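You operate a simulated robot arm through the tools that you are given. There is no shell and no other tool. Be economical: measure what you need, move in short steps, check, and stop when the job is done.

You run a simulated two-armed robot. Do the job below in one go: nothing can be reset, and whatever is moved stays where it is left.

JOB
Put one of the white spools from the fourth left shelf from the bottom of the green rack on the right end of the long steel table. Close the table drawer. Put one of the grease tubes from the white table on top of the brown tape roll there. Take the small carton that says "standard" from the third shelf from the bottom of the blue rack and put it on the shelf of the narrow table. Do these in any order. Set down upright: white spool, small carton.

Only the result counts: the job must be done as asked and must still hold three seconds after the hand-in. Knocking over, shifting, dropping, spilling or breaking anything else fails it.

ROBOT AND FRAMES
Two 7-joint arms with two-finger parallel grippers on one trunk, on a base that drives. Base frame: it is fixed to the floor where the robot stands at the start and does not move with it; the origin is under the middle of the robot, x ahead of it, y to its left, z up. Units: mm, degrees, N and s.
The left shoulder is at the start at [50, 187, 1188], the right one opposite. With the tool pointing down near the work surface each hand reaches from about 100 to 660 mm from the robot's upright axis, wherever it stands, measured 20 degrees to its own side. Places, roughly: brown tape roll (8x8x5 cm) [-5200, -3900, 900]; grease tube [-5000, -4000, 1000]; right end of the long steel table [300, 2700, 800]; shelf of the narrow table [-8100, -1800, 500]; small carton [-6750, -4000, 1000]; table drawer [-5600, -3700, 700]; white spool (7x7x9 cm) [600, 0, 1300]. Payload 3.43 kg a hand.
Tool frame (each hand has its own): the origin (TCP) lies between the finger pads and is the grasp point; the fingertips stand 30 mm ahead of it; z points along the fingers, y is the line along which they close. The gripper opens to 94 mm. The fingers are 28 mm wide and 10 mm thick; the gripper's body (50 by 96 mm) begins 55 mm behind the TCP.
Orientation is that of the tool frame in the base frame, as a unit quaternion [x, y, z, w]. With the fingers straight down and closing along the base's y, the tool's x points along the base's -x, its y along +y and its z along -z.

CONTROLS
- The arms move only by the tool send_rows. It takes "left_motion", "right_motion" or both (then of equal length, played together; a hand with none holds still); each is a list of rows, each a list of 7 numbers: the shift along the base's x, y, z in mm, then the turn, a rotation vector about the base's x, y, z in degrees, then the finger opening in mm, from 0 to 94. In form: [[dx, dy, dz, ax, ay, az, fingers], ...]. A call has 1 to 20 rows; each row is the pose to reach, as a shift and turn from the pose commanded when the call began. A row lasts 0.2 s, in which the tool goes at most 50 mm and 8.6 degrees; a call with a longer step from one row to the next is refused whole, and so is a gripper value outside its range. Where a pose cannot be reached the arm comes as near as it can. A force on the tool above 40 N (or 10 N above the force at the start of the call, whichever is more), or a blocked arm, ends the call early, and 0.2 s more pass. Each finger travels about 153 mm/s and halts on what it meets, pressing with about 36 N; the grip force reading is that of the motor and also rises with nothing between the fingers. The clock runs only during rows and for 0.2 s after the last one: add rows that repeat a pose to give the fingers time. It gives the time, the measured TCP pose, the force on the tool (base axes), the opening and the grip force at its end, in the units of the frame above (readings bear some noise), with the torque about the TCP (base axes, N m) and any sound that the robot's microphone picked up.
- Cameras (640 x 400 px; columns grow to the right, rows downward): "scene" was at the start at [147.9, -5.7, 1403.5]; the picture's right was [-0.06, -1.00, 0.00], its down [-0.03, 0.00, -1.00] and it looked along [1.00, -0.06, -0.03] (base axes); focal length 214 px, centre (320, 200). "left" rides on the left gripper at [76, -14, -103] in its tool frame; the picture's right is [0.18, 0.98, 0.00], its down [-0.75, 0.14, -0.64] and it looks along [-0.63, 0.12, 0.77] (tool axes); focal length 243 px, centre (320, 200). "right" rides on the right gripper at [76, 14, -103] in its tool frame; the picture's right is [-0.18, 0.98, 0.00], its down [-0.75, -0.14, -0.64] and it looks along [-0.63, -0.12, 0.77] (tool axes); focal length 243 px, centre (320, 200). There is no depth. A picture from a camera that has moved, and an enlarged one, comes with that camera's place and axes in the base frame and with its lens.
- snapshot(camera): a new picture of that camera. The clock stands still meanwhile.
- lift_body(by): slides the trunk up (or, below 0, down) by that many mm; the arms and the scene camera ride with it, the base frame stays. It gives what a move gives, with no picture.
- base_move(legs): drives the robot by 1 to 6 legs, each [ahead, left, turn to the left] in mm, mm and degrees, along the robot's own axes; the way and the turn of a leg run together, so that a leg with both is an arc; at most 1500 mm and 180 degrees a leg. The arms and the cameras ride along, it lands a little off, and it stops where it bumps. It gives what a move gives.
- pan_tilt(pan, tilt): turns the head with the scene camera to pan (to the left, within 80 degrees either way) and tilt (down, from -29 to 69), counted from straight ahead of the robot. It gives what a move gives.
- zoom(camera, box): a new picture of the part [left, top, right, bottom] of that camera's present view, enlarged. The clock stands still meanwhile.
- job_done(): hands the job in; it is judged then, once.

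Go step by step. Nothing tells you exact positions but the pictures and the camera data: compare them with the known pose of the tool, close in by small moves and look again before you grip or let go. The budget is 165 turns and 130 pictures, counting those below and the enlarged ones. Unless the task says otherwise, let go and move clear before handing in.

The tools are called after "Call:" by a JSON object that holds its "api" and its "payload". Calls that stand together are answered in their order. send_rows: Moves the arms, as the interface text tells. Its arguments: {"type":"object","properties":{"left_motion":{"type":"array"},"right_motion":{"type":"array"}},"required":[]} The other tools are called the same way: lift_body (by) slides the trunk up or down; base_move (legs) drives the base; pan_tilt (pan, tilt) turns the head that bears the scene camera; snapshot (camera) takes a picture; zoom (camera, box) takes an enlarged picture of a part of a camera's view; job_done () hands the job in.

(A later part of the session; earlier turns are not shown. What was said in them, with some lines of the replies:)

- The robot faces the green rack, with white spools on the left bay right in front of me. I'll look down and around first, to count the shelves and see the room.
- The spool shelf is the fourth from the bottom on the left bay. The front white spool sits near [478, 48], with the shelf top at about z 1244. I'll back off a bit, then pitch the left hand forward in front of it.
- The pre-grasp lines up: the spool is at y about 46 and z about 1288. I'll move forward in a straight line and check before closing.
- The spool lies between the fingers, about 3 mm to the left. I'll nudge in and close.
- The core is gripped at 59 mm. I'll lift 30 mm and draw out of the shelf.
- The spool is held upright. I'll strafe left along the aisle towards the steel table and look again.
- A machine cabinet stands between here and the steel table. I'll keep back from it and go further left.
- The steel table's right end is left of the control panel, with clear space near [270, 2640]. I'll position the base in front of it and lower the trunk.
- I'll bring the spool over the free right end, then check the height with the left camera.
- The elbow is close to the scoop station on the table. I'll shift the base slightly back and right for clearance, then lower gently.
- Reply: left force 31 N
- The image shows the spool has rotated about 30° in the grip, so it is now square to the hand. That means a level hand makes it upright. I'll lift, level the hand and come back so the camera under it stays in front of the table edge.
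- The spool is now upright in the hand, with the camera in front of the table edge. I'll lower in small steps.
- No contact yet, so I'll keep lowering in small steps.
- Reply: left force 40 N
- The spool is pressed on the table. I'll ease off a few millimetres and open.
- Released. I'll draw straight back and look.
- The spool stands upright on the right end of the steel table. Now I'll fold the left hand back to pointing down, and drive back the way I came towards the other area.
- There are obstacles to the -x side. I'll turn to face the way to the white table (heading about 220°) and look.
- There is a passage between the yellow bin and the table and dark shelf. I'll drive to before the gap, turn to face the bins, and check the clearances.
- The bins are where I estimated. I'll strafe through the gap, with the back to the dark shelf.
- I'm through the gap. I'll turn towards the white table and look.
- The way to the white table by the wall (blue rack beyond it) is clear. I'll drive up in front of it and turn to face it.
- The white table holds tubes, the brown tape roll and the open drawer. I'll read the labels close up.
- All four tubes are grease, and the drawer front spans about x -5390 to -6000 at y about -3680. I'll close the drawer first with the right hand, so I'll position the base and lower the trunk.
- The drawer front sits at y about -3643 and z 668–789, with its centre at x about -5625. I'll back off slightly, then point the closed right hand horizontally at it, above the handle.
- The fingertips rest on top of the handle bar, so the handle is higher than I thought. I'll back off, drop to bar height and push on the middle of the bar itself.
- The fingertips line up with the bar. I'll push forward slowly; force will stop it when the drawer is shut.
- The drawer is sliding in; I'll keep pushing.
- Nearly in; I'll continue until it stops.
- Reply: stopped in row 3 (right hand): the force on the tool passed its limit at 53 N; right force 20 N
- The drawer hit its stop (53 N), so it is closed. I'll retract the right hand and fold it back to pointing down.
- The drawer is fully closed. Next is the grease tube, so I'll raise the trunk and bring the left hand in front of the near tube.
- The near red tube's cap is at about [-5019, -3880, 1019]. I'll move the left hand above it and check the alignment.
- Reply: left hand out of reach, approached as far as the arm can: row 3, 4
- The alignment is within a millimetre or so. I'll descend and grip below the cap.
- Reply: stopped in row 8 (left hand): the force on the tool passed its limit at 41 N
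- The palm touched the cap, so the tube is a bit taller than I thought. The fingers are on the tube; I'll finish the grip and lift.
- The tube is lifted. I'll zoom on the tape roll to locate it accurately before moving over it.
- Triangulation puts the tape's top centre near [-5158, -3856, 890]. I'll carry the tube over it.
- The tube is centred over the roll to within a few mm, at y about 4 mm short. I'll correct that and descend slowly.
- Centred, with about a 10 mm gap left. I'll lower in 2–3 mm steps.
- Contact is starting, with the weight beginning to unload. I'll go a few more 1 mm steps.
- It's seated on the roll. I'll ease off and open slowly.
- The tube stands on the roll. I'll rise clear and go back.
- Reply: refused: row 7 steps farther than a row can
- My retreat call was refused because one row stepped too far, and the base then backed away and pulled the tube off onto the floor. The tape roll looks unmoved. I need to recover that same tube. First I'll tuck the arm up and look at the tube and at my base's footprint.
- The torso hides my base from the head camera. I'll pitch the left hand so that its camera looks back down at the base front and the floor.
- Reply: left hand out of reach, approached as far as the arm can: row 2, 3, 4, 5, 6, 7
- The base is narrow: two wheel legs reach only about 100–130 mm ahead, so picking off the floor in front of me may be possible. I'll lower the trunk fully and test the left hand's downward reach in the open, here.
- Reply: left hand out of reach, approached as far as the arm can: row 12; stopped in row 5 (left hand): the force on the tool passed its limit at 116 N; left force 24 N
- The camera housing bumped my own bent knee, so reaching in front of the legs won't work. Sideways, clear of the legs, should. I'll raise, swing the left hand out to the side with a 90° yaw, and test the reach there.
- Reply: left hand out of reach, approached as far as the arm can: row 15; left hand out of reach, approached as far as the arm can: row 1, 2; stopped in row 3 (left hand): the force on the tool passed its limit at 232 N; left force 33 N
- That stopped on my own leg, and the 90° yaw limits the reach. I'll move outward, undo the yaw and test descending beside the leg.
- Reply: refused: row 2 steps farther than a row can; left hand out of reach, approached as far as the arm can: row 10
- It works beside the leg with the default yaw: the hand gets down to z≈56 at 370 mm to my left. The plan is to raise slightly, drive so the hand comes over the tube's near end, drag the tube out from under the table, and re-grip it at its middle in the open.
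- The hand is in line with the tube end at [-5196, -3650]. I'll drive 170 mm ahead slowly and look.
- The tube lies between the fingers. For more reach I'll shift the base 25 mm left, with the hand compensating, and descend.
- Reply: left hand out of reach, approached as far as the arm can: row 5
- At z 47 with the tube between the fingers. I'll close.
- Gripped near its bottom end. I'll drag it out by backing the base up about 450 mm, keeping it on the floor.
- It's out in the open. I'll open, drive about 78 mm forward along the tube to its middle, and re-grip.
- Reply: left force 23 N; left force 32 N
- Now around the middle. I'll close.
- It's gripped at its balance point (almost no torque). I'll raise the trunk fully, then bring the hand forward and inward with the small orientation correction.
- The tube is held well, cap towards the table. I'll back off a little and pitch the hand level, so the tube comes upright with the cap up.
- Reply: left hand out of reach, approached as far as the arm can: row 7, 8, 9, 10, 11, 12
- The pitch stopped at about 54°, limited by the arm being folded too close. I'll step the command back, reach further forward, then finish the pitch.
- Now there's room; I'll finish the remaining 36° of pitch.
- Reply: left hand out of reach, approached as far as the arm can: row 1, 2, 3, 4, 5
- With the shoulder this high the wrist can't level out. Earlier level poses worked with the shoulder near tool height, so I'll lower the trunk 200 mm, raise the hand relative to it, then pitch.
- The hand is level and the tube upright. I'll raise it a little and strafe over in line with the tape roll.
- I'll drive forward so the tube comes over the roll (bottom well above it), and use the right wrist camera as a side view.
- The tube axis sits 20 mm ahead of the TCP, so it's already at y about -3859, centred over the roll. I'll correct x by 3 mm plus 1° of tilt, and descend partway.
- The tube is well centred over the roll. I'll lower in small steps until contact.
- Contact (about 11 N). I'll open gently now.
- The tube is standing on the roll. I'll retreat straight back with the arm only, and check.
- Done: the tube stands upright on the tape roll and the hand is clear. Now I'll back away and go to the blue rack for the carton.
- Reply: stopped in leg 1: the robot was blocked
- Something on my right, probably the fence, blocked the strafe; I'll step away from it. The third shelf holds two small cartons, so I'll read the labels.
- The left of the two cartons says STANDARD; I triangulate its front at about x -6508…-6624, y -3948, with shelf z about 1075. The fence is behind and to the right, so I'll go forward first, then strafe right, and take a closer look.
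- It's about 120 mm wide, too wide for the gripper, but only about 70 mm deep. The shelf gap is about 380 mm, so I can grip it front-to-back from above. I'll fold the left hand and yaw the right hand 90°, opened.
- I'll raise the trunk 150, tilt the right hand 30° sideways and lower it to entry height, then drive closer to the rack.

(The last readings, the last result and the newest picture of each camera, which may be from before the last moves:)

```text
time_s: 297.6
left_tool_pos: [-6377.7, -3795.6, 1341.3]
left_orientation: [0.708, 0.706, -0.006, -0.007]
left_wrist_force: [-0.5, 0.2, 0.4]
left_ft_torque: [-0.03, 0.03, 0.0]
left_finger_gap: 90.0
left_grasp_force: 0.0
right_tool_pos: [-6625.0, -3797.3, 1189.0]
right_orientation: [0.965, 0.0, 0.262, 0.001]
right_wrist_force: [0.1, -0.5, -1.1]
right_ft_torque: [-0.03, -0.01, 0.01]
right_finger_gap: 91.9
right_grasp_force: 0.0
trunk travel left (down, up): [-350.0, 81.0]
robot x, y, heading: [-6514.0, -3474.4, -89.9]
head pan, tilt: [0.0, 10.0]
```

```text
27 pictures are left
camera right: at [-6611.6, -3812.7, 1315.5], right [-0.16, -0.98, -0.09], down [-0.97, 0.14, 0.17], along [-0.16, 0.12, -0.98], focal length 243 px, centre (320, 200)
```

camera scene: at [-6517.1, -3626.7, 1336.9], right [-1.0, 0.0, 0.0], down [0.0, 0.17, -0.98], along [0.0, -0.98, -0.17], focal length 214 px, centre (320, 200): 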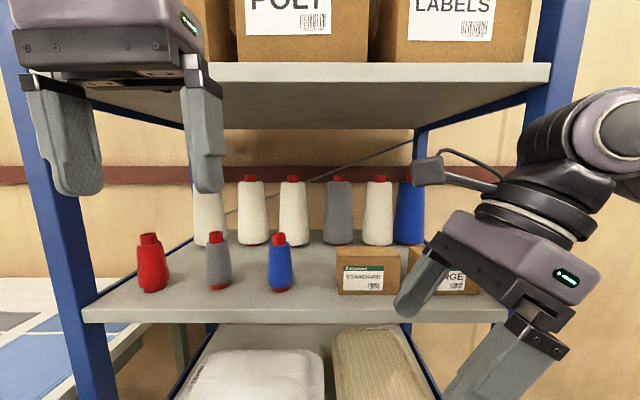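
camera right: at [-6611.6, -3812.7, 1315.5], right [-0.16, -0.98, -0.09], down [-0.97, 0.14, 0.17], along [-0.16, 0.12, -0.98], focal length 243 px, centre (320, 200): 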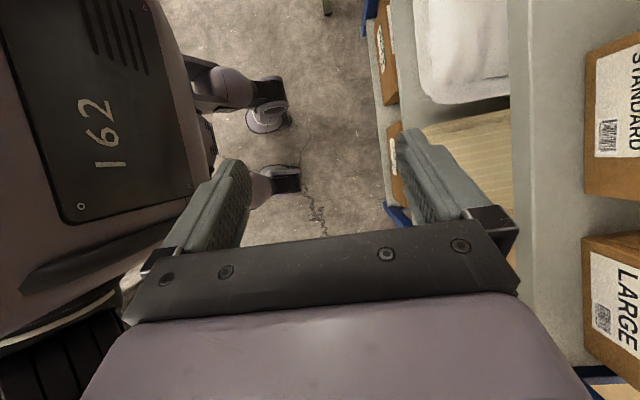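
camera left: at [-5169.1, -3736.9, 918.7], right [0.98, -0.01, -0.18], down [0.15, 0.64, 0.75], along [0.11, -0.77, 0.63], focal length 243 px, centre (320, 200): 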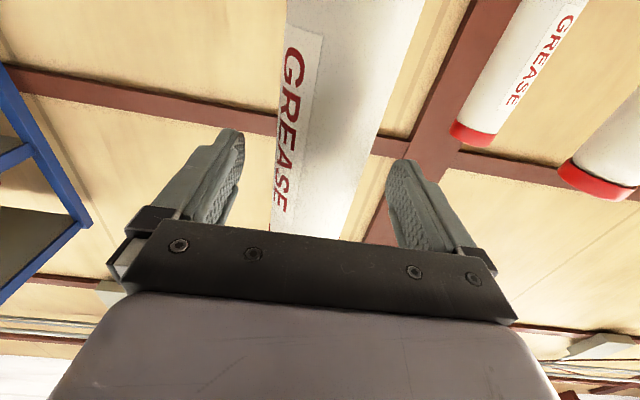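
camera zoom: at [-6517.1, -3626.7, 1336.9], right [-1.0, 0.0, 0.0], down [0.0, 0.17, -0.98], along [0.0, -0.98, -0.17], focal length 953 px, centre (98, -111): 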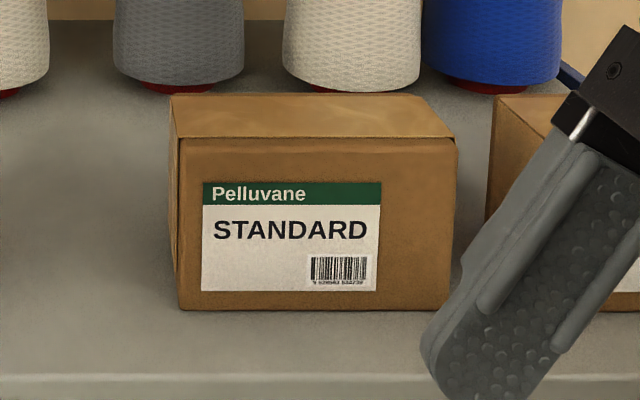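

The close-up gives the carton at x -6556…-6682, y -4035…-4087 (52 mm deep), z 1065…1150. I'll drive 80 mm closer, then reach in above it.

Call:
{"api": "base_move", "payload": {"legs": [[80, 0, 0]]}}

Call:
{"api": "send_rows", "payload": {"right_motion": [[1, -35, 10, 0, 0, 0, 92], [2, -70, 10, 0, 0, 0, 92], [3, -105, 10, 0, 0, 0, 92], [3, -140, 10, 0, 0, 0, 92], [3, -170, 10, 0, 0, 0, 92], [3, -184, 10, 0, 0, 0, 92], [3, -184, 10, 0, 0, 0, 92]]}}

Call:
{"api": "snapshot", "payload": {"camera": "right"}}

Call:
{"api": "snapshot", "payload": {"camera": "scene"}}

```text
time_s: 298.7
left_tool_pos: [-6378.4, -3876.1, 1340.9]
left_orientation: [0.707, 0.707, -0.006, -0.007]
left_wrist_force: [0.1, -0.1, 0.6]
left_ft_torque: [0.03, 0.0, -0.02]
left_finger_gap: 90.0
left_grasp_force: 0.1
right_tool_pos: [-6624.3, -3879.1, 1188.0]
right_orientation: [0.965, 0.001, 0.261, 0.001]
right_wrist_force: [0.0, -0.8, 0.3]
right_ft_torque: [0.05, -0.01, 0.03]
right_finger_gap: 92.0
right_grasp_force: 0.1
trunk travel left (down, up): [-350.0, 81.0]
robot x, y, heading: [-6517.0, -3552.1, -89.6]
head pan, tilt: [0.0, 10.0]
```

```text
time_s: 300.3
left_tool_pos: [-6377.2, -3874.8, 1341.4]
left_orientation: [0.707, 0.707, -0.007, -0.007]
left_wrist_force: [-0.6, -0.6, 0.0]
left_ft_torque: [-0.01, 0.0, 0.02]
left_finger_gap: 90.0
left_grasp_force: 0.0
right_tool_pos: [-6622.1, -4061.1, 1198.3]
right_orientation: [0.965, 0.001, 0.261, 0.001]
right_wrist_force: [-0.5, 0.3, 0.4]
right_ft_torque: [0.04, 0.03, 0.02]
right_finger_gap: 92.2
right_grasp_force: 0.0
trunk travel left (down, up): [-350.0, 81.0]
robot x, y, heading: [-6514.7, -3553.2, -90.2]
head pan, tilt: [0.0, 10.0]
```

```text
26 pictures are left
camera right: at [-6608.2, -4075.8, 1325.7], right [-0.16, -0.98, -0.09], down [-0.97, 0.14, 0.17], along [-0.16, 0.12, -0.98], focal length 243 px, centre (320, 200)
```

right: 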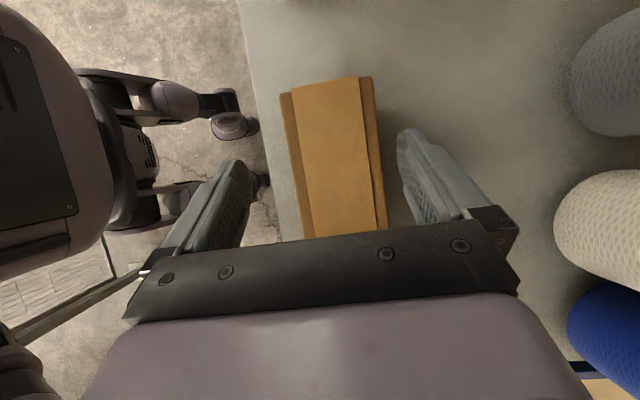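

```text
25 pictures are left
camera scene: at [-6517.1, -3706.9, 1337.0], right [-1.0, 0.0, 0.0], down [0.0, 0.17, -0.98], along [0.0, -0.98, -0.17], focal length 214 px, centre (320, 200)
```

scene: 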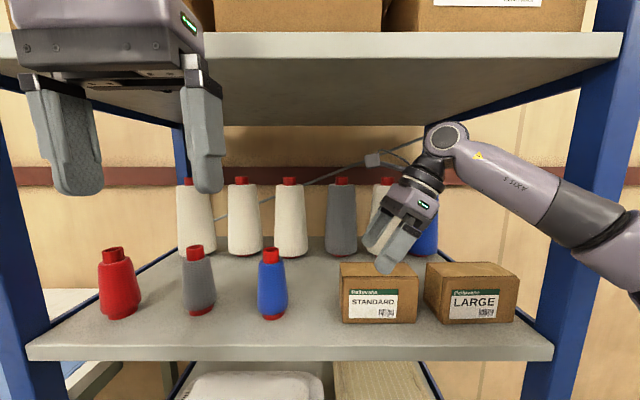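

The fingers straddle the carton front-to-back. I'll shift 7 mm back, descend and grip.

Call:
{"api": "send_rows", "payload": {"right_motion": [[0, -7, -10, 0, 0, 0, 92], [0, -7, -30, 0, 0, 0, 92], [0, -7, -50, 0, 0, 0, 92], [0, -7, -66, 0, 0, 0, 92], [0, -7, -74, 0, 0, 0, 92], [0, -7, -74, 0, 0, 0, 75], [0, -7, -74, 0, 0, 0, 55], [0, -7, -74, 0, 0, 0, 40], [0, -7, -74, 0, 0, 0, 40], [0, -7, -74, 0, 0, 0, 40]]}}

Call:
{"api": "snapshot", "payload": {"camera": "right"}}

```text
time_s: 302.5
left_tool_pos: [-6377.8, -3876.6, 1341.4]
left_orientation: [0.706, 0.708, -0.007, -0.007]
left_wrist_force: [0.7, 0.0, 0.0]
left_ft_torque: [-0.04, 0.03, -0.02]
left_finger_gap: 90.2
left_grasp_force: 0.1
right_tool_pos: [-6621.7, -4070.2, 1124.2]
right_orientation: [0.965, 0.002, 0.261, 0.002]
right_wrist_force: [0.4, 0.1, 1.1]
right_ft_torque: [0.05, -0.16, -0.06]
right_finger_gap: 73.8
right_grasp_force: 36.2
trunk travel left (down, up): [-350.0, 81.0]
robot x, y, heading: [-6515.9, -3555.4, -90.1]
head pan, tilt: [0.0, 10.0]
```

```text
24 pictures are left
camera right: at [-6607.9, -4084.2, 1251.2], right [-0.16, -0.98, -0.09], down [-0.97, 0.14, 0.17], along [-0.16, 0.11, -0.98], focal length 243 px, centre (320, 200)
```

right: 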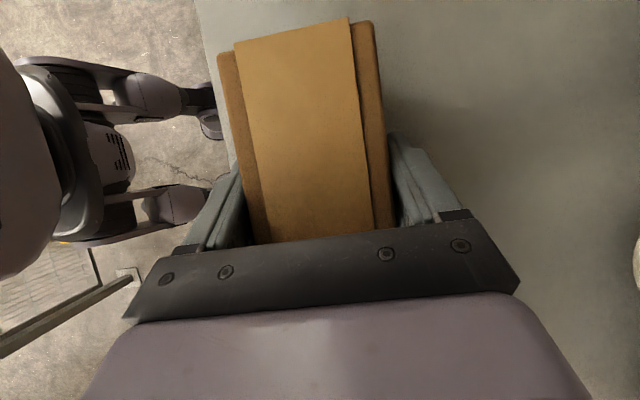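

Gripped at 74 mm. I'll lift 30 mm and draw straight out.

Call:
{"api": "send_rows", "payload": {"right_motion": [[0, 0, 12, 0, 0, 0, 35], [0, 0, 30, 0, 0, 0, 35], [0, 20, 32, 0, 0, 0, 35], [0, 50, 32, 0, 0, 0, 35], [0, 85, 32, 0, 0, 0, 35], [0, 120, 32, 0, 0, 0, 35], [0, 155, 32, 0, 0, 0, 35], [0, 185, 32, 0, 0, 0, 35]]}}

Call:
{"api": "snapshot", "payload": {"camera": "right"}}

```text
time_s: 304.3
left_tool_pos: [-6378.5, -3874.2, 1341.1]
left_orientation: [0.707, 0.707, -0.007, -0.006]
left_wrist_force: [0.1, -0.5, -0.1]
left_ft_torque: [0.02, 0.0, 0.01]
left_finger_gap: 90.1
left_grasp_force: 0.0
right_tool_pos: [-6622.4, -3884.7, 1155.2]
right_orientation: [0.965, 0.0, 0.261, 0.002]
right_wrist_force: [-0.3, 0.5, -1.4]
right_ft_torque: [0.02, -0.01, 0.0]
right_finger_gap: 74.0
right_grasp_force: 36.1
trunk travel left (down, up): [-350.0, 81.0]
robot x, y, heading: [-6517.4, -3554.0, -90.1]
head pan, tilt: [0.0, 10.0]
```

```text
23 pictures are left
camera right: at [-6609.7, -3899.4, 1282.0], right [-0.16, -0.98, -0.09], down [-0.97, 0.14, 0.17], along [-0.16, 0.12, -0.98], focal length 243 px, centre (320, 200)
```

right: 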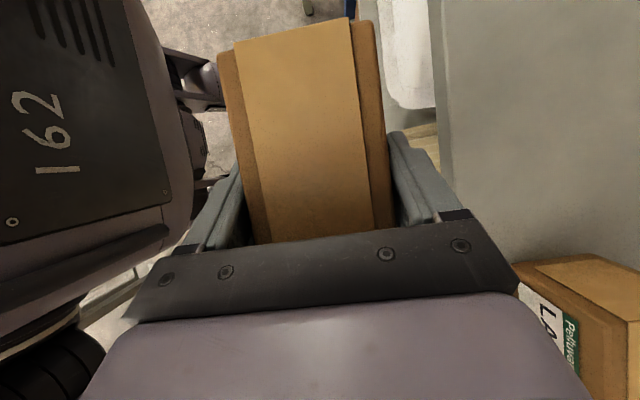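

The carton is out and level. I'll back off a bit and strafe right past the rack, into the open corridor, then look towards the narrow table.

Call:
{"api": "base_move", "payload": {"legs": [[-90, 0, 0], [0, -1000, 0]]}}

Call:
{"api": "pan_tilt", "payload": {"pan": -80, "tilt": 15}}

Call:
{"api": "snapshot", "payload": {"camera": "scene"}}

```text
time_s: 314.1
left_tool_pos: [-7378.7, -3785.8, 1340.8]
left_orientation: [0.704, 0.71, -0.006, -0.007]
left_wrist_force: [-0.3, 1.0, -1.1]
left_ft_torque: [0.06, 0.03, 0.02]
left_finger_gap: 89.8
left_grasp_force: 0.0
right_tool_pos: [-7622.4, -3796.2, 1155.0]
right_orientation: [0.965, 0.004, 0.261, 0.001]
right_wrist_force: [-0.1, 0.1, -1.4]
right_ft_torque: [-0.03, -0.02, -0.04]
right_finger_gap: 74.0
right_grasp_force: 35.3
trunk travel left (down, up): [-350.0, 81.0]
robot x, y, heading: [-7513.0, -3470.2, -89.7]
head pan, tilt: [0.0, 10.0]
```

```text
time_s: 315.6
left_tool_pos: [-7376.5, -3784.5, 1341.2]
left_orientation: [0.705, 0.709, -0.007, -0.007]
left_wrist_force: [-0.2, -0.6, 0.3]
left_ft_torque: [-0.01, 0.01, -0.04]
left_finger_gap: 89.9
left_grasp_force: 0.0
right_tool_pos: [-7621.6, -3795.8, 1154.1]
right_orientation: [0.965, 0.004, 0.261, 0.0]
right_wrist_force: [0.5, -0.2, -1.7]
right_ft_torque: [0.01, -0.05, -0.01]
right_finger_gap: 74.2
right_grasp_force: 36.0
trunk travel left (down, up): [-350.0, 81.0]
robot x, y, heading: [-7518.4, -3464.7, -89.8]
head pan, tilt: [-80.0, 15.0]
```

```text
22 pictures are left
camera scene: at [-7609.5, -3541.7, 1328.9], right [-0.18, 0.98, 0.0], down [0.25, 0.05, -0.97], along [-0.95, -0.17, -0.26], focal length 214 px, centre (320, 200)
```

scene: 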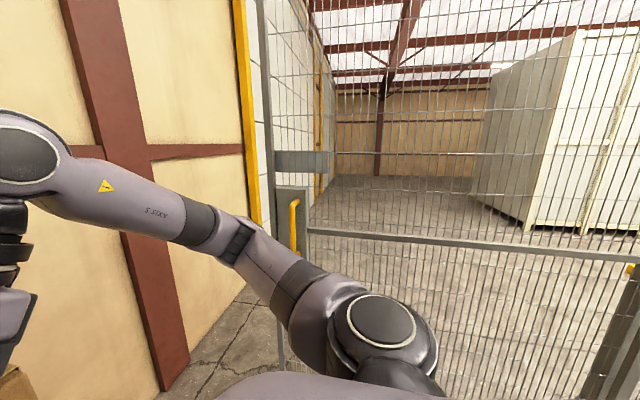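

There's a gated fence ahead at -x. I'll turn right to look towards the narrow table's side.

Call:
{"api": "base_move", "payload": {"legs": [[0, 0, -130]]}}

Call:
{"api": "pan_tilt", "payload": {"pan": 0, "tilt": 15}}

Call:
{"api": "snapshot", "payload": {"camera": "scene"}}

```text
time_s: 321.4
left_tool_pos: [-7853.5, -3373.3, 1340.3]
left_orientation: [0.943, -0.331, 0.002, -0.009]
left_wrist_force: [-0.3, 0.3, -0.1]
left_ft_torque: [-0.01, -0.01, 0.03]
left_finger_gap: 90.0
left_grasp_force: 0.1
right_tool_pos: [-7707.2, -3175.8, 1154.1]
right_orientation: [-0.418, 0.87, -0.112, -0.236]
right_wrist_force: [0.2, -0.6, -1.4]
right_ft_torque: [0.01, 0.01, 0.02]
right_finger_gap: 74.2
right_grasp_force: 35.7
trunk travel left (down, up): [-350.0, 81.0]
robot x, y, heading: [-7518.2, -3463.8, 141.4]
head pan, tilt: [-80.0, 15.0]
```

```text
time_s: 322.9
left_tool_pos: [-7851.7, -3372.7, 1340.7]
left_orientation: [0.943, -0.332, 0.003, -0.009]
left_wrist_force: [-0.5, 0.4, 0.0]
left_ft_torque: [0.02, 0.02, -0.03]
left_finger_gap: 89.9
left_grasp_force: 0.2
right_tool_pos: [-7708.5, -3176.2, 1154.7]
right_orientation: [-0.419, 0.87, -0.112, -0.236]
right_wrist_force: [0.3, -0.5, -1.3]
right_ft_torque: [-0.03, 0.0, 0.0]
right_finger_gap: 73.8
right_grasp_force: 36.1
trunk travel left (down, up): [-350.0, 81.0]
robot x, y, heading: [-7517.9, -3463.7, 141.0]
head pan, tilt: [0.0, 15.0]
```

```text
21 pictures are left
camera scene: at [-7636.4, -3371.3, 1328.9], right [0.63, 0.78, 0.0], down [0.2, -0.16, -0.97], along [-0.75, 0.6, -0.26], focal length 214 px, centre (320, 200)
```

scene: 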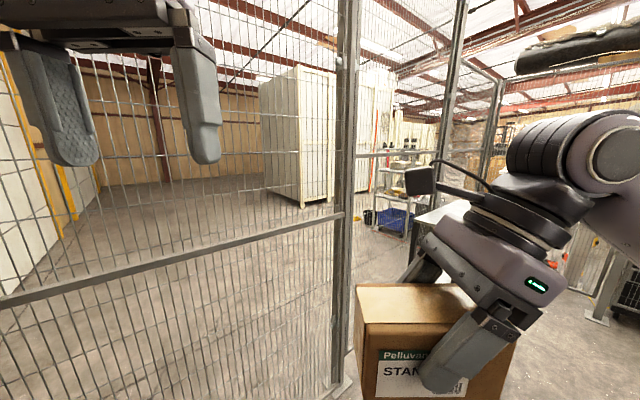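

Call:
{"api": "base_move", "payload": {"legs": [[0, 0, -50]]}}

Call:
{"api": "pan_tilt", "payload": {"pan": 20, "tilt": 20}}

Call:
{"api": "snapshot", "payload": {"camera": "scene"}}

```text
time_s: 325.6
left_tool_pos: [-7664.1, -3148.7, 1342.2]
left_orientation: [0.717, -0.697, 0.007, -0.006]
left_wrist_force: [-0.2, 0.1, 0.3]
left_ft_torque: [-0.03, -0.03, -0.01]
left_finger_gap: 90.0
left_grasp_force: 0.1
right_tool_pos: [-7419.4, -3134.0, 1154.5]
right_orientation: [-0.013, 0.965, -0.002, -0.261]
right_wrist_force: [-0.5, 0.0, -1.9]
right_ft_torque: [0.02, -0.04, -0.05]
right_finger_gap: 73.9
right_grasp_force: 36.4
trunk travel left (down, up): [-350.0, 81.0]
robot x, y, heading: [-7515.7, -3464.4, 91.8]
head pan, tilt: [0.0, 15.0]
```

```text
time_s: 326.4
left_tool_pos: [-7664.4, -3149.8, 1341.8]
left_orientation: [0.717, -0.698, 0.007, -0.007]
left_wrist_force: [0.0, -0.7, -0.5]
left_ft_torque: [0.0, 0.01, -0.02]
left_finger_gap: 89.9
left_grasp_force: 0.1
right_tool_pos: [-7418.4, -3132.9, 1154.5]
right_orientation: [-0.013, 0.965, -0.002, -0.261]
right_wrist_force: [0.1, 0.4, -1.9]
right_ft_torque: [0.03, 0.0, -0.02]
right_finger_gap: 74.0
right_grasp_force: 35.8
trunk travel left (down, up): [-350.0, 81.0]
robot x, y, heading: [-7518.2, -3465.9, 91.7]
head pan, tilt: [20.0, 20.0]
```

```text
20 pictures are left
camera scene: at [-7553.7, -3321.3, 1320.8], right [0.93, 0.37, 0.0], down [0.13, -0.32, -0.94], along [-0.35, 0.87, -0.34], focal length 214 px, centre (320, 200)
```

scene: 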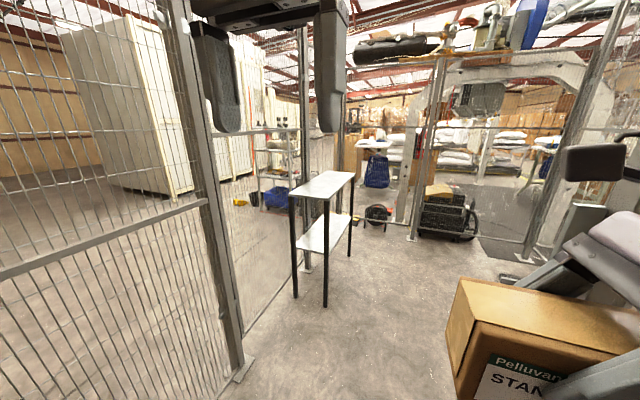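

The narrow table stands in the open cell: x -8235…-7975, y -2145…-1425, top at about z 880, shelf about z 504. I'll drive in and stand off its long side, then turn to heading 160°.

Call:
{"api": "base_move", "payload": {"legs": [[1262, -256, 0], [0, 0, 68.3]]}}

Call:
{"api": "pan_tilt", "payload": {"pan": 0, "tilt": 20}}

Call:
{"api": "snapshot", "payload": {"camera": "scene"}}

```text
time_s: 329.1
left_tool_pos: [-7600.6, -2811.1, 1341.1]
left_orientation: [0.714, -0.7, 0.007, -0.007]
left_wrist_force: [0.1, -0.3, 0.0]
left_ft_torque: [-0.02, -0.03, 0.02]
left_finger_gap: 89.8
left_grasp_force: 0.2
right_tool_pos: [-7356.2, -2809.4, 1149.1]
right_orientation: [-0.026, 0.968, 0.002, -0.25]
right_wrist_force: [-0.4, 0.7, -1.7]
right_ft_torque: [-0.01, 0.04, 0.02]
right_finger_gap: 74.0
right_grasp_force: 36.0
trunk travel left (down, up): [-350.0, 81.0]
robot x, y, heading: [-7453.9, -3125.2, 90.9]
head pan, tilt: [20.0, 20.0]
stopped in leg 1: the robot was blocked; the commanded pose is now the measured one
```

```text
time_s: 329.9
left_tool_pos: [-7601.3, -2812.0, 1341.7]
left_orientation: [0.714, -0.7, 0.007, -0.006]
left_wrist_force: [-1.0, -1.1, -0.6]
left_ft_torque: [-0.04, -0.01, 0.04]
left_finger_gap: 89.9
left_grasp_force: 0.1
right_tool_pos: [-7355.7, -2809.3, 1148.5]
right_orientation: [-0.026, 0.967, 0.003, -0.252]
right_wrist_force: [-0.3, -0.1, -2.0]
right_ft_torque: [-0.02, 0.02, 0.0]
right_finger_gap: 74.0
right_grasp_force: 35.8
trunk travel left (down, up): [-350.0, 81.0]
robot x, y, heading: [-7454.6, -3125.4, 90.9]
head pan, tilt: [0.0, 20.0]
```

```text
19 pictures are left
camera scene: at [-7460.3, -2980.8, 1321.8], right [1.0, 0.02, 0.0], down [0.01, -0.34, -0.94], along [-0.02, 0.94, -0.34], focal length 214 px, centre (320, 200)
```

scene: 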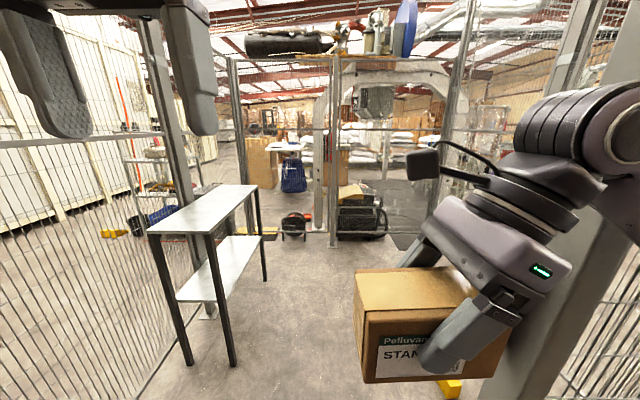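

My right elbow caught the fence post at the entrance, but the carton is still held. I'll back off, shift left to the middle of the opening and go in.

Call:
{"api": "base_move", "payload": {"legs": [[-80, 0, 0], [0, 150, 0], [1000, 0, 0]]}}

```text
time_s: 334.0
left_tool_pos: [-7756.6, -2739.2, 1340.3]
left_orientation: [0.712, -0.702, 0.008, -0.011]
left_wrist_force: [-0.2, 0.6, 0.0]
left_ft_torque: [0.01, 0.0, -0.03]
left_finger_gap: 89.9
left_grasp_force: 0.0
right_tool_pos: [-7508.8, -2733.5, 1149.8]
right_orientation: [-0.011, 0.968, -0.001, -0.25]
right_wrist_force: [-0.4, -0.6, -1.7]
right_ft_torque: [-0.02, 0.0, -0.02]
right_finger_gap: 74.0
right_grasp_force: 35.8
trunk travel left (down, up): [-350.0, 81.0]
robot x, y, heading: [-7607.5, -3050.2, 90.7]
head pan, tilt: [0.0, 20.0]
stopped in leg 3: the robot was blocked; the commanded pose is now the measured one
```

Call:
{"api": "pan_tilt", "payload": {"pan": -65, "tilt": 10}}

Call:
{"api": "snapshot", "payload": {"camera": "scene"}}

Call:
{"api": "pan_tilt", "payload": {"pan": 65, "tilt": 10}}

Call:
{"api": "snapshot", "payload": {"camera": "scene"}}

```text
time_s: 335.4
left_tool_pos: [-7757.9, -2740.8, 1343.4]
left_orientation: [0.713, -0.701, 0.007, -0.012]
left_wrist_force: [-0.1, -0.2, -0.6]
left_ft_torque: [0.0, 0.02, 0.02]
left_finger_gap: 89.9
left_grasp_force: 0.1
right_tool_pos: [-7508.0, -2735.1, 1149.3]
right_orientation: [-0.014, 0.968, -0.001, -0.25]
right_wrist_force: [0.2, 0.2, -1.7]
right_ft_torque: [0.01, -0.03, -0.01]
right_finger_gap: 73.8
right_grasp_force: 35.9
trunk travel left (down, up): [-350.0, 81.0]
robot x, y, heading: [-7608.8, -3048.1, 90.8]
head pan, tilt: [-65.0, 10.0]
```

```text
18 pictures are left
camera scene: at [-7532.8, -2963.7, 1338.7], right [0.43, -0.9, -0.01], down [-0.15, -0.06, -0.99], along [0.89, 0.43, -0.16], focal length 214 px, centre (320, 200)
```

scene: 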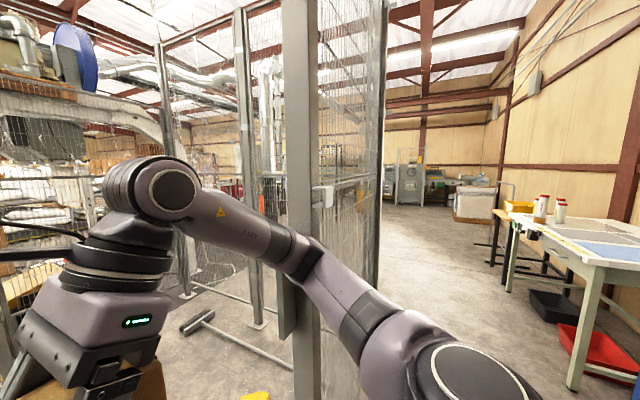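

```text
time_s: 337.5
left_tool_pos: [-7758.4, -2740.5, 1342.3]
left_orientation: [0.713, -0.701, 0.007, -0.012]
left_wrist_force: [0.7, -0.6, 0.5]
left_ft_torque: [0.0, -0.05, 0.0]
left_finger_gap: 90.0
left_grasp_force: 0.1
right_tool_pos: [-7509.4, -2734.2, 1150.3]
right_orientation: [-0.014, 0.968, 0.0, -0.251]
right_wrist_force: [0.8, -0.4, -2.8]
right_ft_torque: [-0.01, 0.0, 0.01]
right_finger_gap: 73.8
right_grasp_force: 35.9
trunk travel left (down, up): [-350.0, 81.0]
robot x, y, heading: [-7611.4, -3045.4, 90.5]
head pan, tilt: [65.0, 10.0]
```

```text
17 pictures are left
camera scene: at [-7701.4, -2965.8, 1337.6], right [0.41, 0.91, 0.01], down [0.16, -0.06, -0.98], along [-0.9, 0.41, -0.17], focal length 214 px, centre (320, 200)
```

scene: 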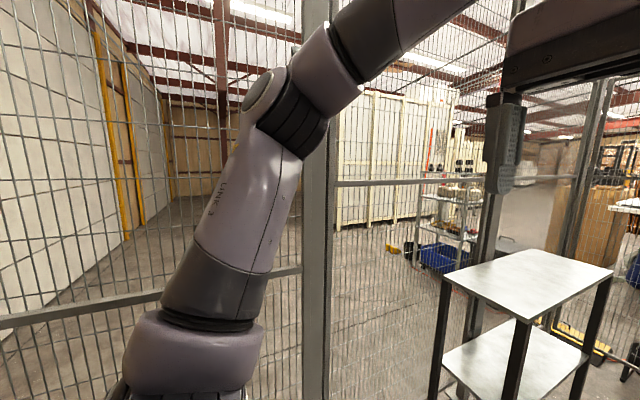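

The doorway (about x -8277…-7330) is too narrow for both elbows head-on. I'll back off, turn to face -x, and strafe through sideways, hands and carton passing above table height.

Call:
{"api": "base_move", "payload": {"legs": [[-330, 0, 0], [0, 0, 89.5], [100, 0, 0], [0, -1100, 0]]}}

Call:
{"api": "pan_tilt", "payload": {"pan": 0, "tilt": 40}}

Call:
{"api": "snapshot", "payload": {"camera": "scene"}}

```text
time_s: 353.7
left_tool_pos: [-7979.3, -2401.3, 1339.7]
left_orientation: [1.0, -0.027, 0.004, -0.01]
left_wrist_force: [-0.2, 0.4, -0.3]
left_ft_torque: [0.02, -0.01, 0.01]
left_finger_gap: 89.9
left_grasp_force: 0.1
right_tool_pos: [-7966.2, -2153.1, 1145.3]
right_orientation: [-0.669, 0.699, -0.177, -0.182]
right_wrist_force: [-0.2, -0.3, -1.1]
right_ft_torque: [0.02, 0.02, 0.03]
right_finger_gap: 73.9
right_grasp_force: 35.9
trunk travel left (down, up): [-350.0, 81.0]
robot x, y, heading: [-7650.0, -2280.3, 176.5]
head pan, tilt: [65.0, 10.0]
```

```text
time_s: 355.1
left_tool_pos: [-7978.8, -2400.4, 1338.9]
left_orientation: [1.0, -0.027, 0.004, -0.009]
left_wrist_force: [-0.5, 0.3, -0.4]
left_ft_torque: [-0.01, 0.02, 0.01]
left_finger_gap: 89.7
left_grasp_force: 0.1
right_tool_pos: [-7967.6, -2152.4, 1144.6]
right_orientation: [-0.669, 0.699, -0.177, -0.181]
right_wrist_force: [-0.3, -0.1, -1.9]
right_ft_torque: [0.01, 0.04, -0.05]
right_finger_gap: 74.1
right_grasp_force: 36.0
trunk travel left (down, up): [-350.0, 81.0]
robot x, y, heading: [-7648.7, -2283.1, 176.6]
head pan, tilt: [0.0, 40.0]
```

```text
16 pictures are left
camera scene: at [-7793.9, -2273.1, 1289.4], right [0.06, 1.0, 0.0], down [0.64, -0.04, -0.77], along [-0.76, 0.04, -0.64], focal length 214 px, centre (320, 200)
```

scene: 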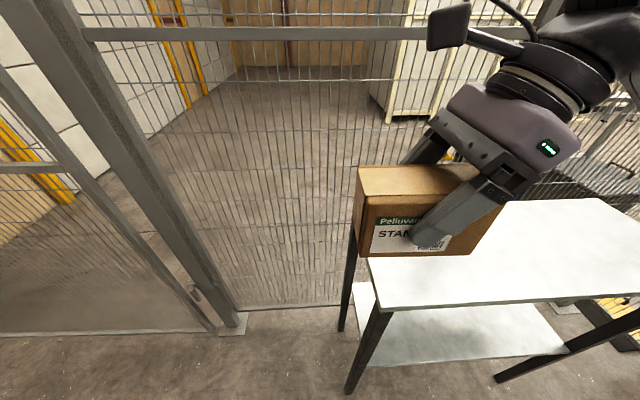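

I'm inside beside the table. I'll back away from it, turn to heading 160°, lower the trunk and extend the carton forward at shelf height, still outside the table.

Call:
{"api": "base_move", "payload": {"legs": [[-343, -114, -16.6]]}}

Call:
{"api": "lift_body", "payload": {"by": -345}}

Call:
{"api": "send_rows", "payload": {"right_motion": [[-28, 10, -15, 0, 0, 0, 35], [-56, 20, -35, 0, 0, 0, 35], [-85, 31, -60, 0, 0, 0, 35], [-113, 41, -90, 0, 0, 0, 35], [-141, 51, -120, 0, 0, 0, 35], [-160, 58, -150, 0, 0, 0, 35], [-169, 62, -185, 0, 0, 0, 35]]}}

Call:
{"api": "snapshot", "payload": {"camera": "scene"}}

```text
time_s: 357.4
left_tool_pos: [-7634.9, -2261.8, 1339.1]
left_orientation: [0.985, -0.172, 0.005, -0.009]
left_wrist_force: [0.3, -0.1, -0.3]
left_ft_torque: [-0.02, 0.01, -0.02]
left_finger_gap: 90.0
left_grasp_force: 0.0
right_tool_pos: [-7550.7, -2028.9, 1145.6]
right_orientation: [-0.56, 0.788, -0.149, -0.207]
right_wrist_force: [-0.3, 0.7, -1.4]
right_ft_torque: [-0.01, -0.01, 0.02]
right_finger_gap: 74.0
right_grasp_force: 36.6
trunk travel left (down, up): [-350.0, 81.0]
robot x, y, heading: [-7286.2, -2241.4, 159.9]
head pan, tilt: [0.0, 40.0]
```

```text
time_s: 360.8
left_tool_pos: [-7635.1, -2260.9, 993.7]
left_orientation: [0.985, -0.172, 0.005, -0.009]
left_wrist_force: [0.8, 0.2, 0.4]
left_ft_torque: [-0.04, -0.02, -0.03]
left_finger_gap: 89.9
left_grasp_force: 0.0
right_tool_pos: [-7551.2, -2029.0, 801.0]
right_orientation: [-0.559, 0.789, -0.148, -0.206]
right_wrist_force: [1.0, -0.7, -1.9]
right_ft_torque: [0.01, -0.01, -0.02]
right_finger_gap: 73.9
right_grasp_force: 35.6
trunk travel left (down, up): [-5.0, 426.0]
robot x, y, heading: [-7284.5, -2241.3, 159.5]
head pan, tilt: [0.0, 40.0]
```

```text
time_s: 362.4
left_tool_pos: [-7635.6, -2262.3, 993.9]
left_orientation: [0.985, -0.171, 0.006, -0.009]
left_wrist_force: [0.6, -0.1, -0.3]
left_ft_torque: [0.04, 0.04, 0.03]
left_finger_gap: 90.2
left_grasp_force: 0.1
right_tool_pos: [-7720.3, -1967.6, 615.3]
right_orientation: [-0.559, 0.789, -0.149, -0.206]
right_wrist_force: [1.2, 0.2, -2.3]
right_ft_torque: [-0.02, 0.0, 0.02]
right_finger_gap: 73.8
right_grasp_force: 36.7
trunk travel left (down, up): [-5.0, 426.0]
robot x, y, heading: [-7285.8, -2243.7, 160.0]
head pan, tilt: [0.0, 40.0]
```

```text
15 pictures are left
camera scene: at [-7420.7, -2193.5, 944.4], right [0.34, 0.94, 0.0], down [0.6, -0.22, -0.77], along [-0.72, 0.26, -0.64], focal length 214 px, centre (320, 200)
```

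scene: 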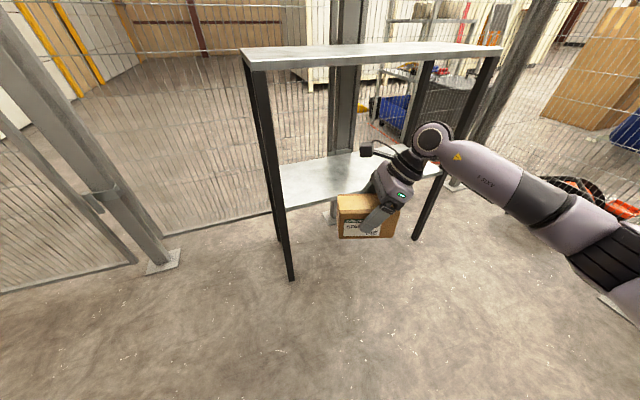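

The arm's elbow lies low, so the forearm clears the table top. I'll lower 35 mm, then drive the carton in under the top, stopping halfway to check.

Call:
{"api": "send_rows", "payload": {"right_motion": [[0, 0, -18, 0, 0, 0, 35], [0, 0, -35, 0, 0, 0, 35]]}}

Call:
{"api": "base_move", "payload": {"legs": [[200, 0, 0]]}}

Call:
{"api": "snapshot", "payload": {"camera": "scene"}}

Call:
{"api": "snapshot", "payload": {"camera": "right"}}

```text
time_s: 363.0
left_tool_pos: [-7635.3, -2261.7, 993.6]
left_orientation: [0.985, -0.172, 0.004, -0.01]
left_wrist_force: [0.1, 0.0, 0.1]
left_ft_torque: [-0.02, 0.03, -0.01]
left_finger_gap: 90.3
left_grasp_force: 0.1
right_tool_pos: [-7718.7, -1966.1, 578.6]
right_orientation: [-0.56, 0.789, -0.149, -0.205]
right_wrist_force: [-1.0, 0.7, -1.3]
right_ft_torque: [-0.01, 0.03, -0.01]
right_finger_gap: 74.0
right_grasp_force: 36.2
trunk travel left (down, up): [-5.0, 426.0]
robot x, y, heading: [-7284.9, -2243.7, 159.9]
head pan, tilt: [0.0, 40.0]
```

```text
time_s: 364.6
left_tool_pos: [-7820.5, -2193.9, 994.7]
left_orientation: [0.985, -0.171, 0.006, -0.008]
left_wrist_force: [-0.4, -0.7, 0.4]
left_ft_torque: [-0.02, 0.05, -0.01]
left_finger_gap: 89.9
left_grasp_force: 0.0
right_tool_pos: [-7904.6, -1898.4, 579.0]
right_orientation: [-0.56, 0.789, -0.149, -0.205]
right_wrist_force: [-0.9, 0.5, -2.0]
right_ft_torque: [-0.02, 0.0, 0.02]
right_finger_gap: 73.9
right_grasp_force: 35.6
trunk travel left (down, up): [-5.0, 426.0]
robot x, y, heading: [-7472.1, -2175.2, 160.0]
head pan, tilt: [0.0, 40.0]
```

```text
14 pictures are left
camera scene: at [-7604.9, -2126.1, 944.3], right [0.34, 0.94, 0.0], down [0.6, -0.22, -0.77], along [-0.72, 0.26, -0.64], focal length 214 px, centre (320, 200)
```

scene: 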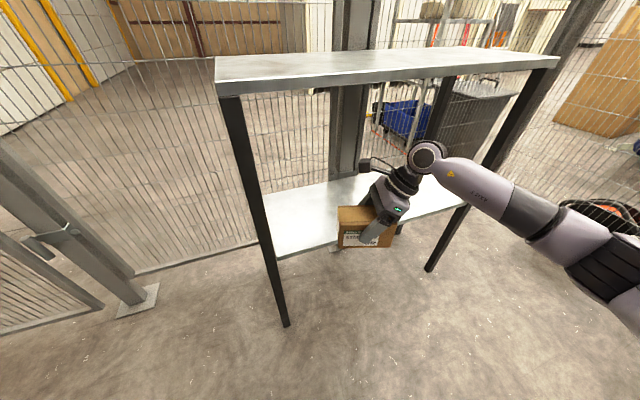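

```text
13 pictures are left
camera right: at [-7924.9, -1910.1, 706.0], right [-0.88, 0.47, -0.1], down [0.45, 0.87, 0.19], along [0.17, 0.12, -0.98], focal length 243 px, centre (320, 200)
```

right: 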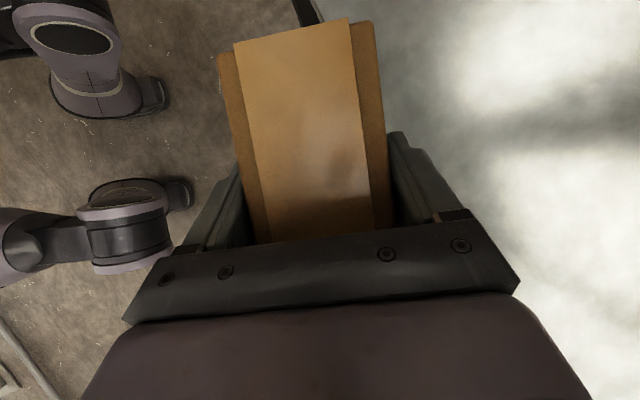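

Two-view triangulation puts the shelf at about z 455, with the carton well above it and clear of the legs. I'll drive in the remaining 160 mm.

Call:
{"api": "base_move", "payload": {"legs": [[162, 0, 0]]}}

Call:
{"api": "snapshot", "payload": {"camera": "scene"}}

```text
time_s: 366.0
left_tool_pos: [-7967.9, -2140.2, 995.7]
left_orientation: [0.985, -0.172, 0.005, -0.009]
left_wrist_force: [-0.1, 0.3, 1.0]
left_ft_torque: [0.01, -0.03, 0.02]
left_finger_gap: 89.9
left_grasp_force: 0.0
right_tool_pos: [-8052.0, -1845.4, 579.0]
right_orientation: [-0.56, 0.788, -0.149, -0.205]
right_wrist_force: [0.3, -0.3, -2.0]
right_ft_torque: [-0.01, -0.02, -0.01]
right_finger_gap: 73.9
right_grasp_force: 36.7
trunk travel left (down, up): [-5.0, 426.0]
robot x, y, heading: [-7617.7, -2120.4, 160.2]
head pan, tilt: [0.0, 40.0]
```

```text
12 pictures are left
camera scene: at [-7752.7, -2072.3, 944.3], right [0.34, 0.94, 0.0], down [0.6, -0.22, -0.77], along [-0.72, 0.26, -0.64], focal length 214 px, centre (320, 200)
```

scene: 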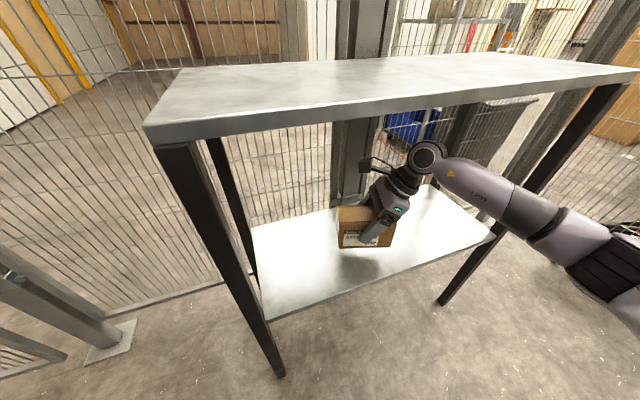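

The carton is over the shelf. I'll nudge 15 mm further in and lower towards the shelf.

Call:
{"api": "send_rows", "payload": {"right_motion": [[-7, 3, -12, 0, 0, 0, 35], [-14, 5, -25, 0, 0, 0, 35], [-14, 5, -38, 0, 0, 0, 35], [-14, 5, -46, 0, 0, 0, 35], [-14, 5, -50, 0, 0, 0, 35], [-14, 5, -53, 0, 0, 0, 35], [-14, 5, -56, 0, 0, 0, 35]]}}

Call:
{"api": "zoom", "payload": {"camera": "scene", "box": [250, 150, 470, 300]}}

```text
time_s: 367.6
left_tool_pos: [-7968.5, -2140.8, 995.0]
left_orientation: [0.985, -0.173, 0.004, -0.009]
left_wrist_force: [0.3, -0.7, 0.1]
left_ft_torque: [0.01, 0.02, 0.04]
left_finger_gap: 90.0
left_grasp_force: 0.1
right_tool_pos: [-8067.7, -1839.8, 524.7]
right_orientation: [-0.56, 0.788, -0.148, -0.207]
right_wrist_force: [1.8, 1.4, 5.7]
right_ft_torque: [-0.31, 0.26, 0.04]
right_finger_gap: 74.2
right_grasp_force: 36.1
trunk travel left (down, up): [-5.0, 426.0]
robot x, y, heading: [-7616.1, -2120.4, 160.1]
head pan, tilt: [0.0, 40.0]
```

```text
2.67 times, centred on (360, 225) of scene
camera zoom: at [-7752.3, -2072.4, 944.6], right [0.34, 0.94, 0.0], down [0.6, -0.22, -0.77], along [-0.72, 0.26, -0.64], focal length 572 px, centre (213, 133)
```

zoom: 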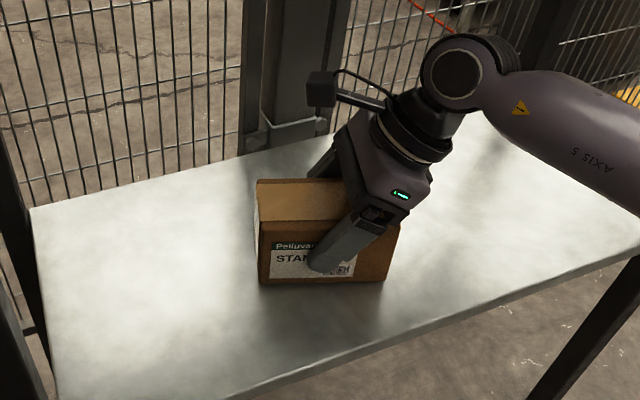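

The carton is on the shelf (light contact). I'll press 1 mm more and open slowly.

Call:
{"api": "send_rows", "payload": {"right_motion": [[0, 0, -1, 0, 0, 0, 60], [0, 0, -1, 0, 0, 0, 72], [0, 0, -1, 0, 0, 0, 76], [0, 0, -1, 0, 0, 0, 82], [0, 0, -1, 0, 0, 0, 92], [0, 0, -1, 0, 0, 0, 92]]}}

Call:
{"api": "snapshot", "payload": {"camera": "right"}}

```text
time_s: 369.0
left_tool_pos: [-7967.1, -2140.3, 994.4]
left_orientation: [0.985, -0.172, 0.005, -0.008]
left_wrist_force: [0.0, 0.3, 0.0]
left_ft_torque: [-0.03, -0.01, 0.01]
left_finger_gap: 90.0
left_grasp_force: 0.0
right_tool_pos: [-8067.1, -1839.5, 523.0]
right_orientation: [-0.56, 0.788, -0.149, -0.206]
right_wrist_force: [0.7, -0.3, -0.3]
right_ft_torque: [0.01, -0.02, -0.01]
right_finger_gap: 91.9
right_grasp_force: 0.1
trunk travel left (down, up): [-5.0, 426.0]
robot x, y, heading: [-7613.7, -2120.3, 159.9]
head pan, tilt: [0.0, 40.0]
```

```text
10 pictures are left
camera right: at [-8086.9, -1851.5, 649.0], right [-0.88, 0.47, -0.09], down [0.45, 0.87, 0.19], along [0.17, 0.12, -0.98], focal length 243 px, centre (320, 200)
```

right: 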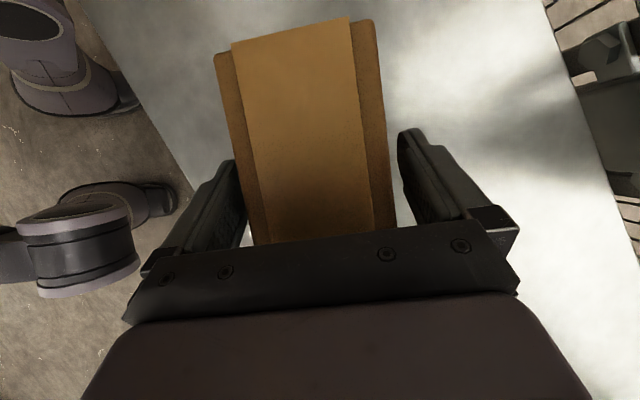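

Released and standing. I'll rise vertically, clear of the carton.

Call:
{"api": "send_rows", "payload": {"right_motion": [[0, 0, 12, 0, 0, 0, 92], [0, 0, 30, 0, 0, 0, 92], [0, 0, 50, 0, 0, 0, 92], [0, 0, 66, 0, 0, 0, 92], [0, 0, 74, 0, 0, 0, 92]]}}

Call:
{"api": "zoom", "payload": {"camera": "scene", "box": [250, 150, 470, 300]}}

```text
time_s: 370.2
left_tool_pos: [-7967.5, -2140.0, 994.2]
left_orientation: [0.985, -0.172, 0.005, -0.009]
left_wrist_force: [0.2, 0.6, -0.3]
left_ft_torque: [0.03, 0.01, 0.01]
left_finger_gap: 90.0
left_grasp_force: 0.0
right_tool_pos: [-8066.9, -1840.5, 598.5]
right_orientation: [-0.56, 0.789, -0.149, -0.205]
right_wrist_force: [-0.3, -0.2, 0.6]
right_ft_torque: [0.0, 0.02, 0.0]
right_finger_gap: 92.0
right_grasp_force: 0.0
trunk travel left (down, up): [-5.0, 426.0]
robot x, y, heading: [-7614.5, -2120.9, 160.3]
head pan, tilt: [0.0, 40.0]
```

```text
2.67 times, centred on (360, 225) of scene
camera zoom: at [-7752.7, -2072.3, 944.3], right [0.34, 0.94, 0.0], down [0.6, -0.22, -0.77], along [-0.72, 0.26, -0.64], focal length 572 px, centre (213, 133)
```

zoom: 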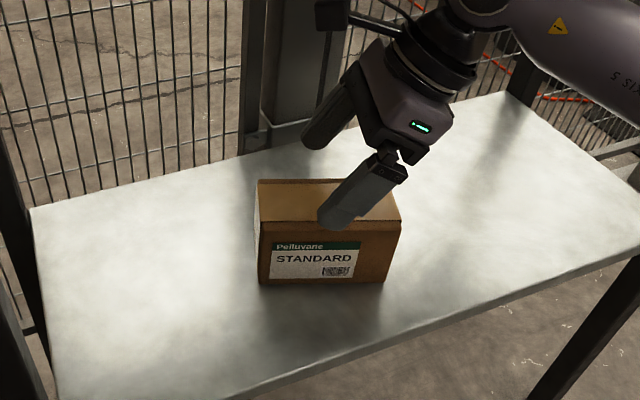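

The carton stands upright on the shelf. I'll rise a touch more and pull back over it with the arm.

Call:
{"api": "send_rows", "payload": {"right_motion": [[0, 0, 7, 0, 0, 0, 92], [19, -7, 8, 0, 0, 0, 92], [42, -15, 8, 0, 0, 0, 92], [66, -24, 8, 0, 0, 0, 92], [94, -34, 8, 0, 0, 0, 92], [122, -44, 8, 0, 0, 0, 92], [150, -55, 8, 0, 0, 0, 92]]}}

Call:
{"api": "snapshot", "payload": {"camera": "scene"}}

```text
time_s: 371.8
left_tool_pos: [-7967.5, -2141.3, 994.1]
left_orientation: [0.985, -0.171, 0.005, -0.009]
left_wrist_force: [-0.2, 0.2, -0.1]
left_ft_torque: [0.03, 0.01, 0.0]
left_finger_gap: 90.4
left_grasp_force: 0.0
right_tool_pos: [-7915.8, -1896.2, 603.4]
right_orientation: [-0.56, 0.789, -0.149, -0.206]
right_wrist_force: [0.6, -0.9, -0.7]
right_ft_torque: [-0.03, 0.0, -0.03]
right_finger_gap: 92.0
right_grasp_force: 0.0
trunk travel left (down, up): [-5.0, 426.0]
robot x, y, heading: [-7618.6, -2121.5, 159.9]
head pan, tilt: [0.0, 40.0]
```

```text
8 pictures are left
camera scene: at [-7752.7, -2072.3, 944.3], right [0.34, 0.94, 0.0], down [0.6, -0.22, -0.77], along [-0.72, 0.26, -0.64], focal length 214 px, centre (320, 200)
```

scene: 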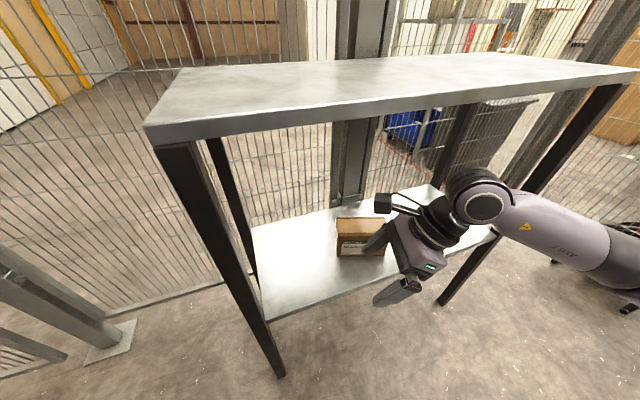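

The carton is untouched. I'll back the base out and take a final look.

Call:
{"api": "base_move", "payload": {"legs": [[-220, 0, 0]]}}

Call:
{"api": "snapshot", "payload": {"camera": "scene"}}

```text
time_s: 373.5
left_tool_pos: [-7761.3, -2215.4, 994.5]
left_orientation: [0.985, -0.173, 0.005, -0.009]
left_wrist_force: [0.5, -0.5, 0.0]
left_ft_torque: [0.03, 0.0, -0.01]
left_finger_gap: 89.9
left_grasp_force: 0.0
right_tool_pos: [-7711.0, -1970.5, 604.9]
right_orientation: [-0.559, 0.789, -0.149, -0.206]
right_wrist_force: [0.5, 0.2, 0.7]
right_ft_torque: [0.02, 0.03, -0.01]
right_finger_gap: 92.0
right_grasp_force: 0.0
trunk travel left (down, up): [-5.0, 426.0]
robot x, y, heading: [-7415.2, -2193.8, 159.9]
head pan, tilt: [0.0, 40.0]
```

```text
7 pictures are left
camera scene: at [-7547.4, -2147.1, 944.3], right [0.34, 0.94, 0.0], down [0.6, -0.22, -0.77], along [-0.72, 0.26, -0.64], focal length 214 px, centre (320, 200)
```

scene: 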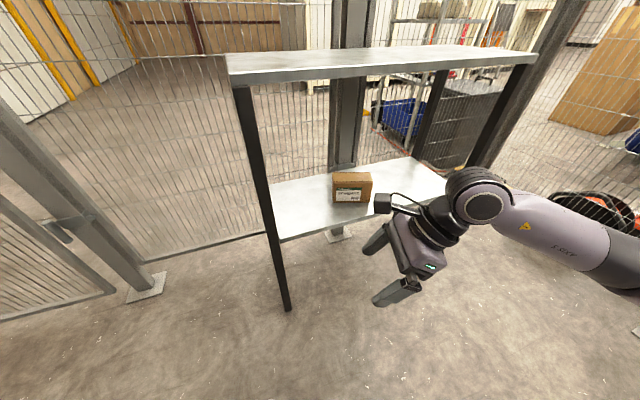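

All four results are in place: the spool is on the steel table, the drawer is shut, the grease tube is on the tape roll and the STANDARD carton is on the narrow table's shelf. Both hands are clear, so I'm handing in.

Call:
{"api": "job_done", "payload": {}}

```text
The job is handed in.
```

I've handed the job in with all four parts done, but the grease tube fell to the floor once along the way. I picked up that same tube and stood it on the tape roll.

- **White spool:** it stands upright on the right end of the long steel table.
- **Table drawer:** it is pushed fully shut.
- **Grease tube:** it stands on the brown tape roll. It fell because one retreat move was refused and the base then backed away with the hand still around it. The roll looked unmoved and the other three tubes were still standing.
- **"Standard" carton:** it stands upright on the shelf of the narrow table.

The robot was also blocked three times near the fence around the narrow table; at least one of those was an elbow against a fence post. I saw nothing moved there.
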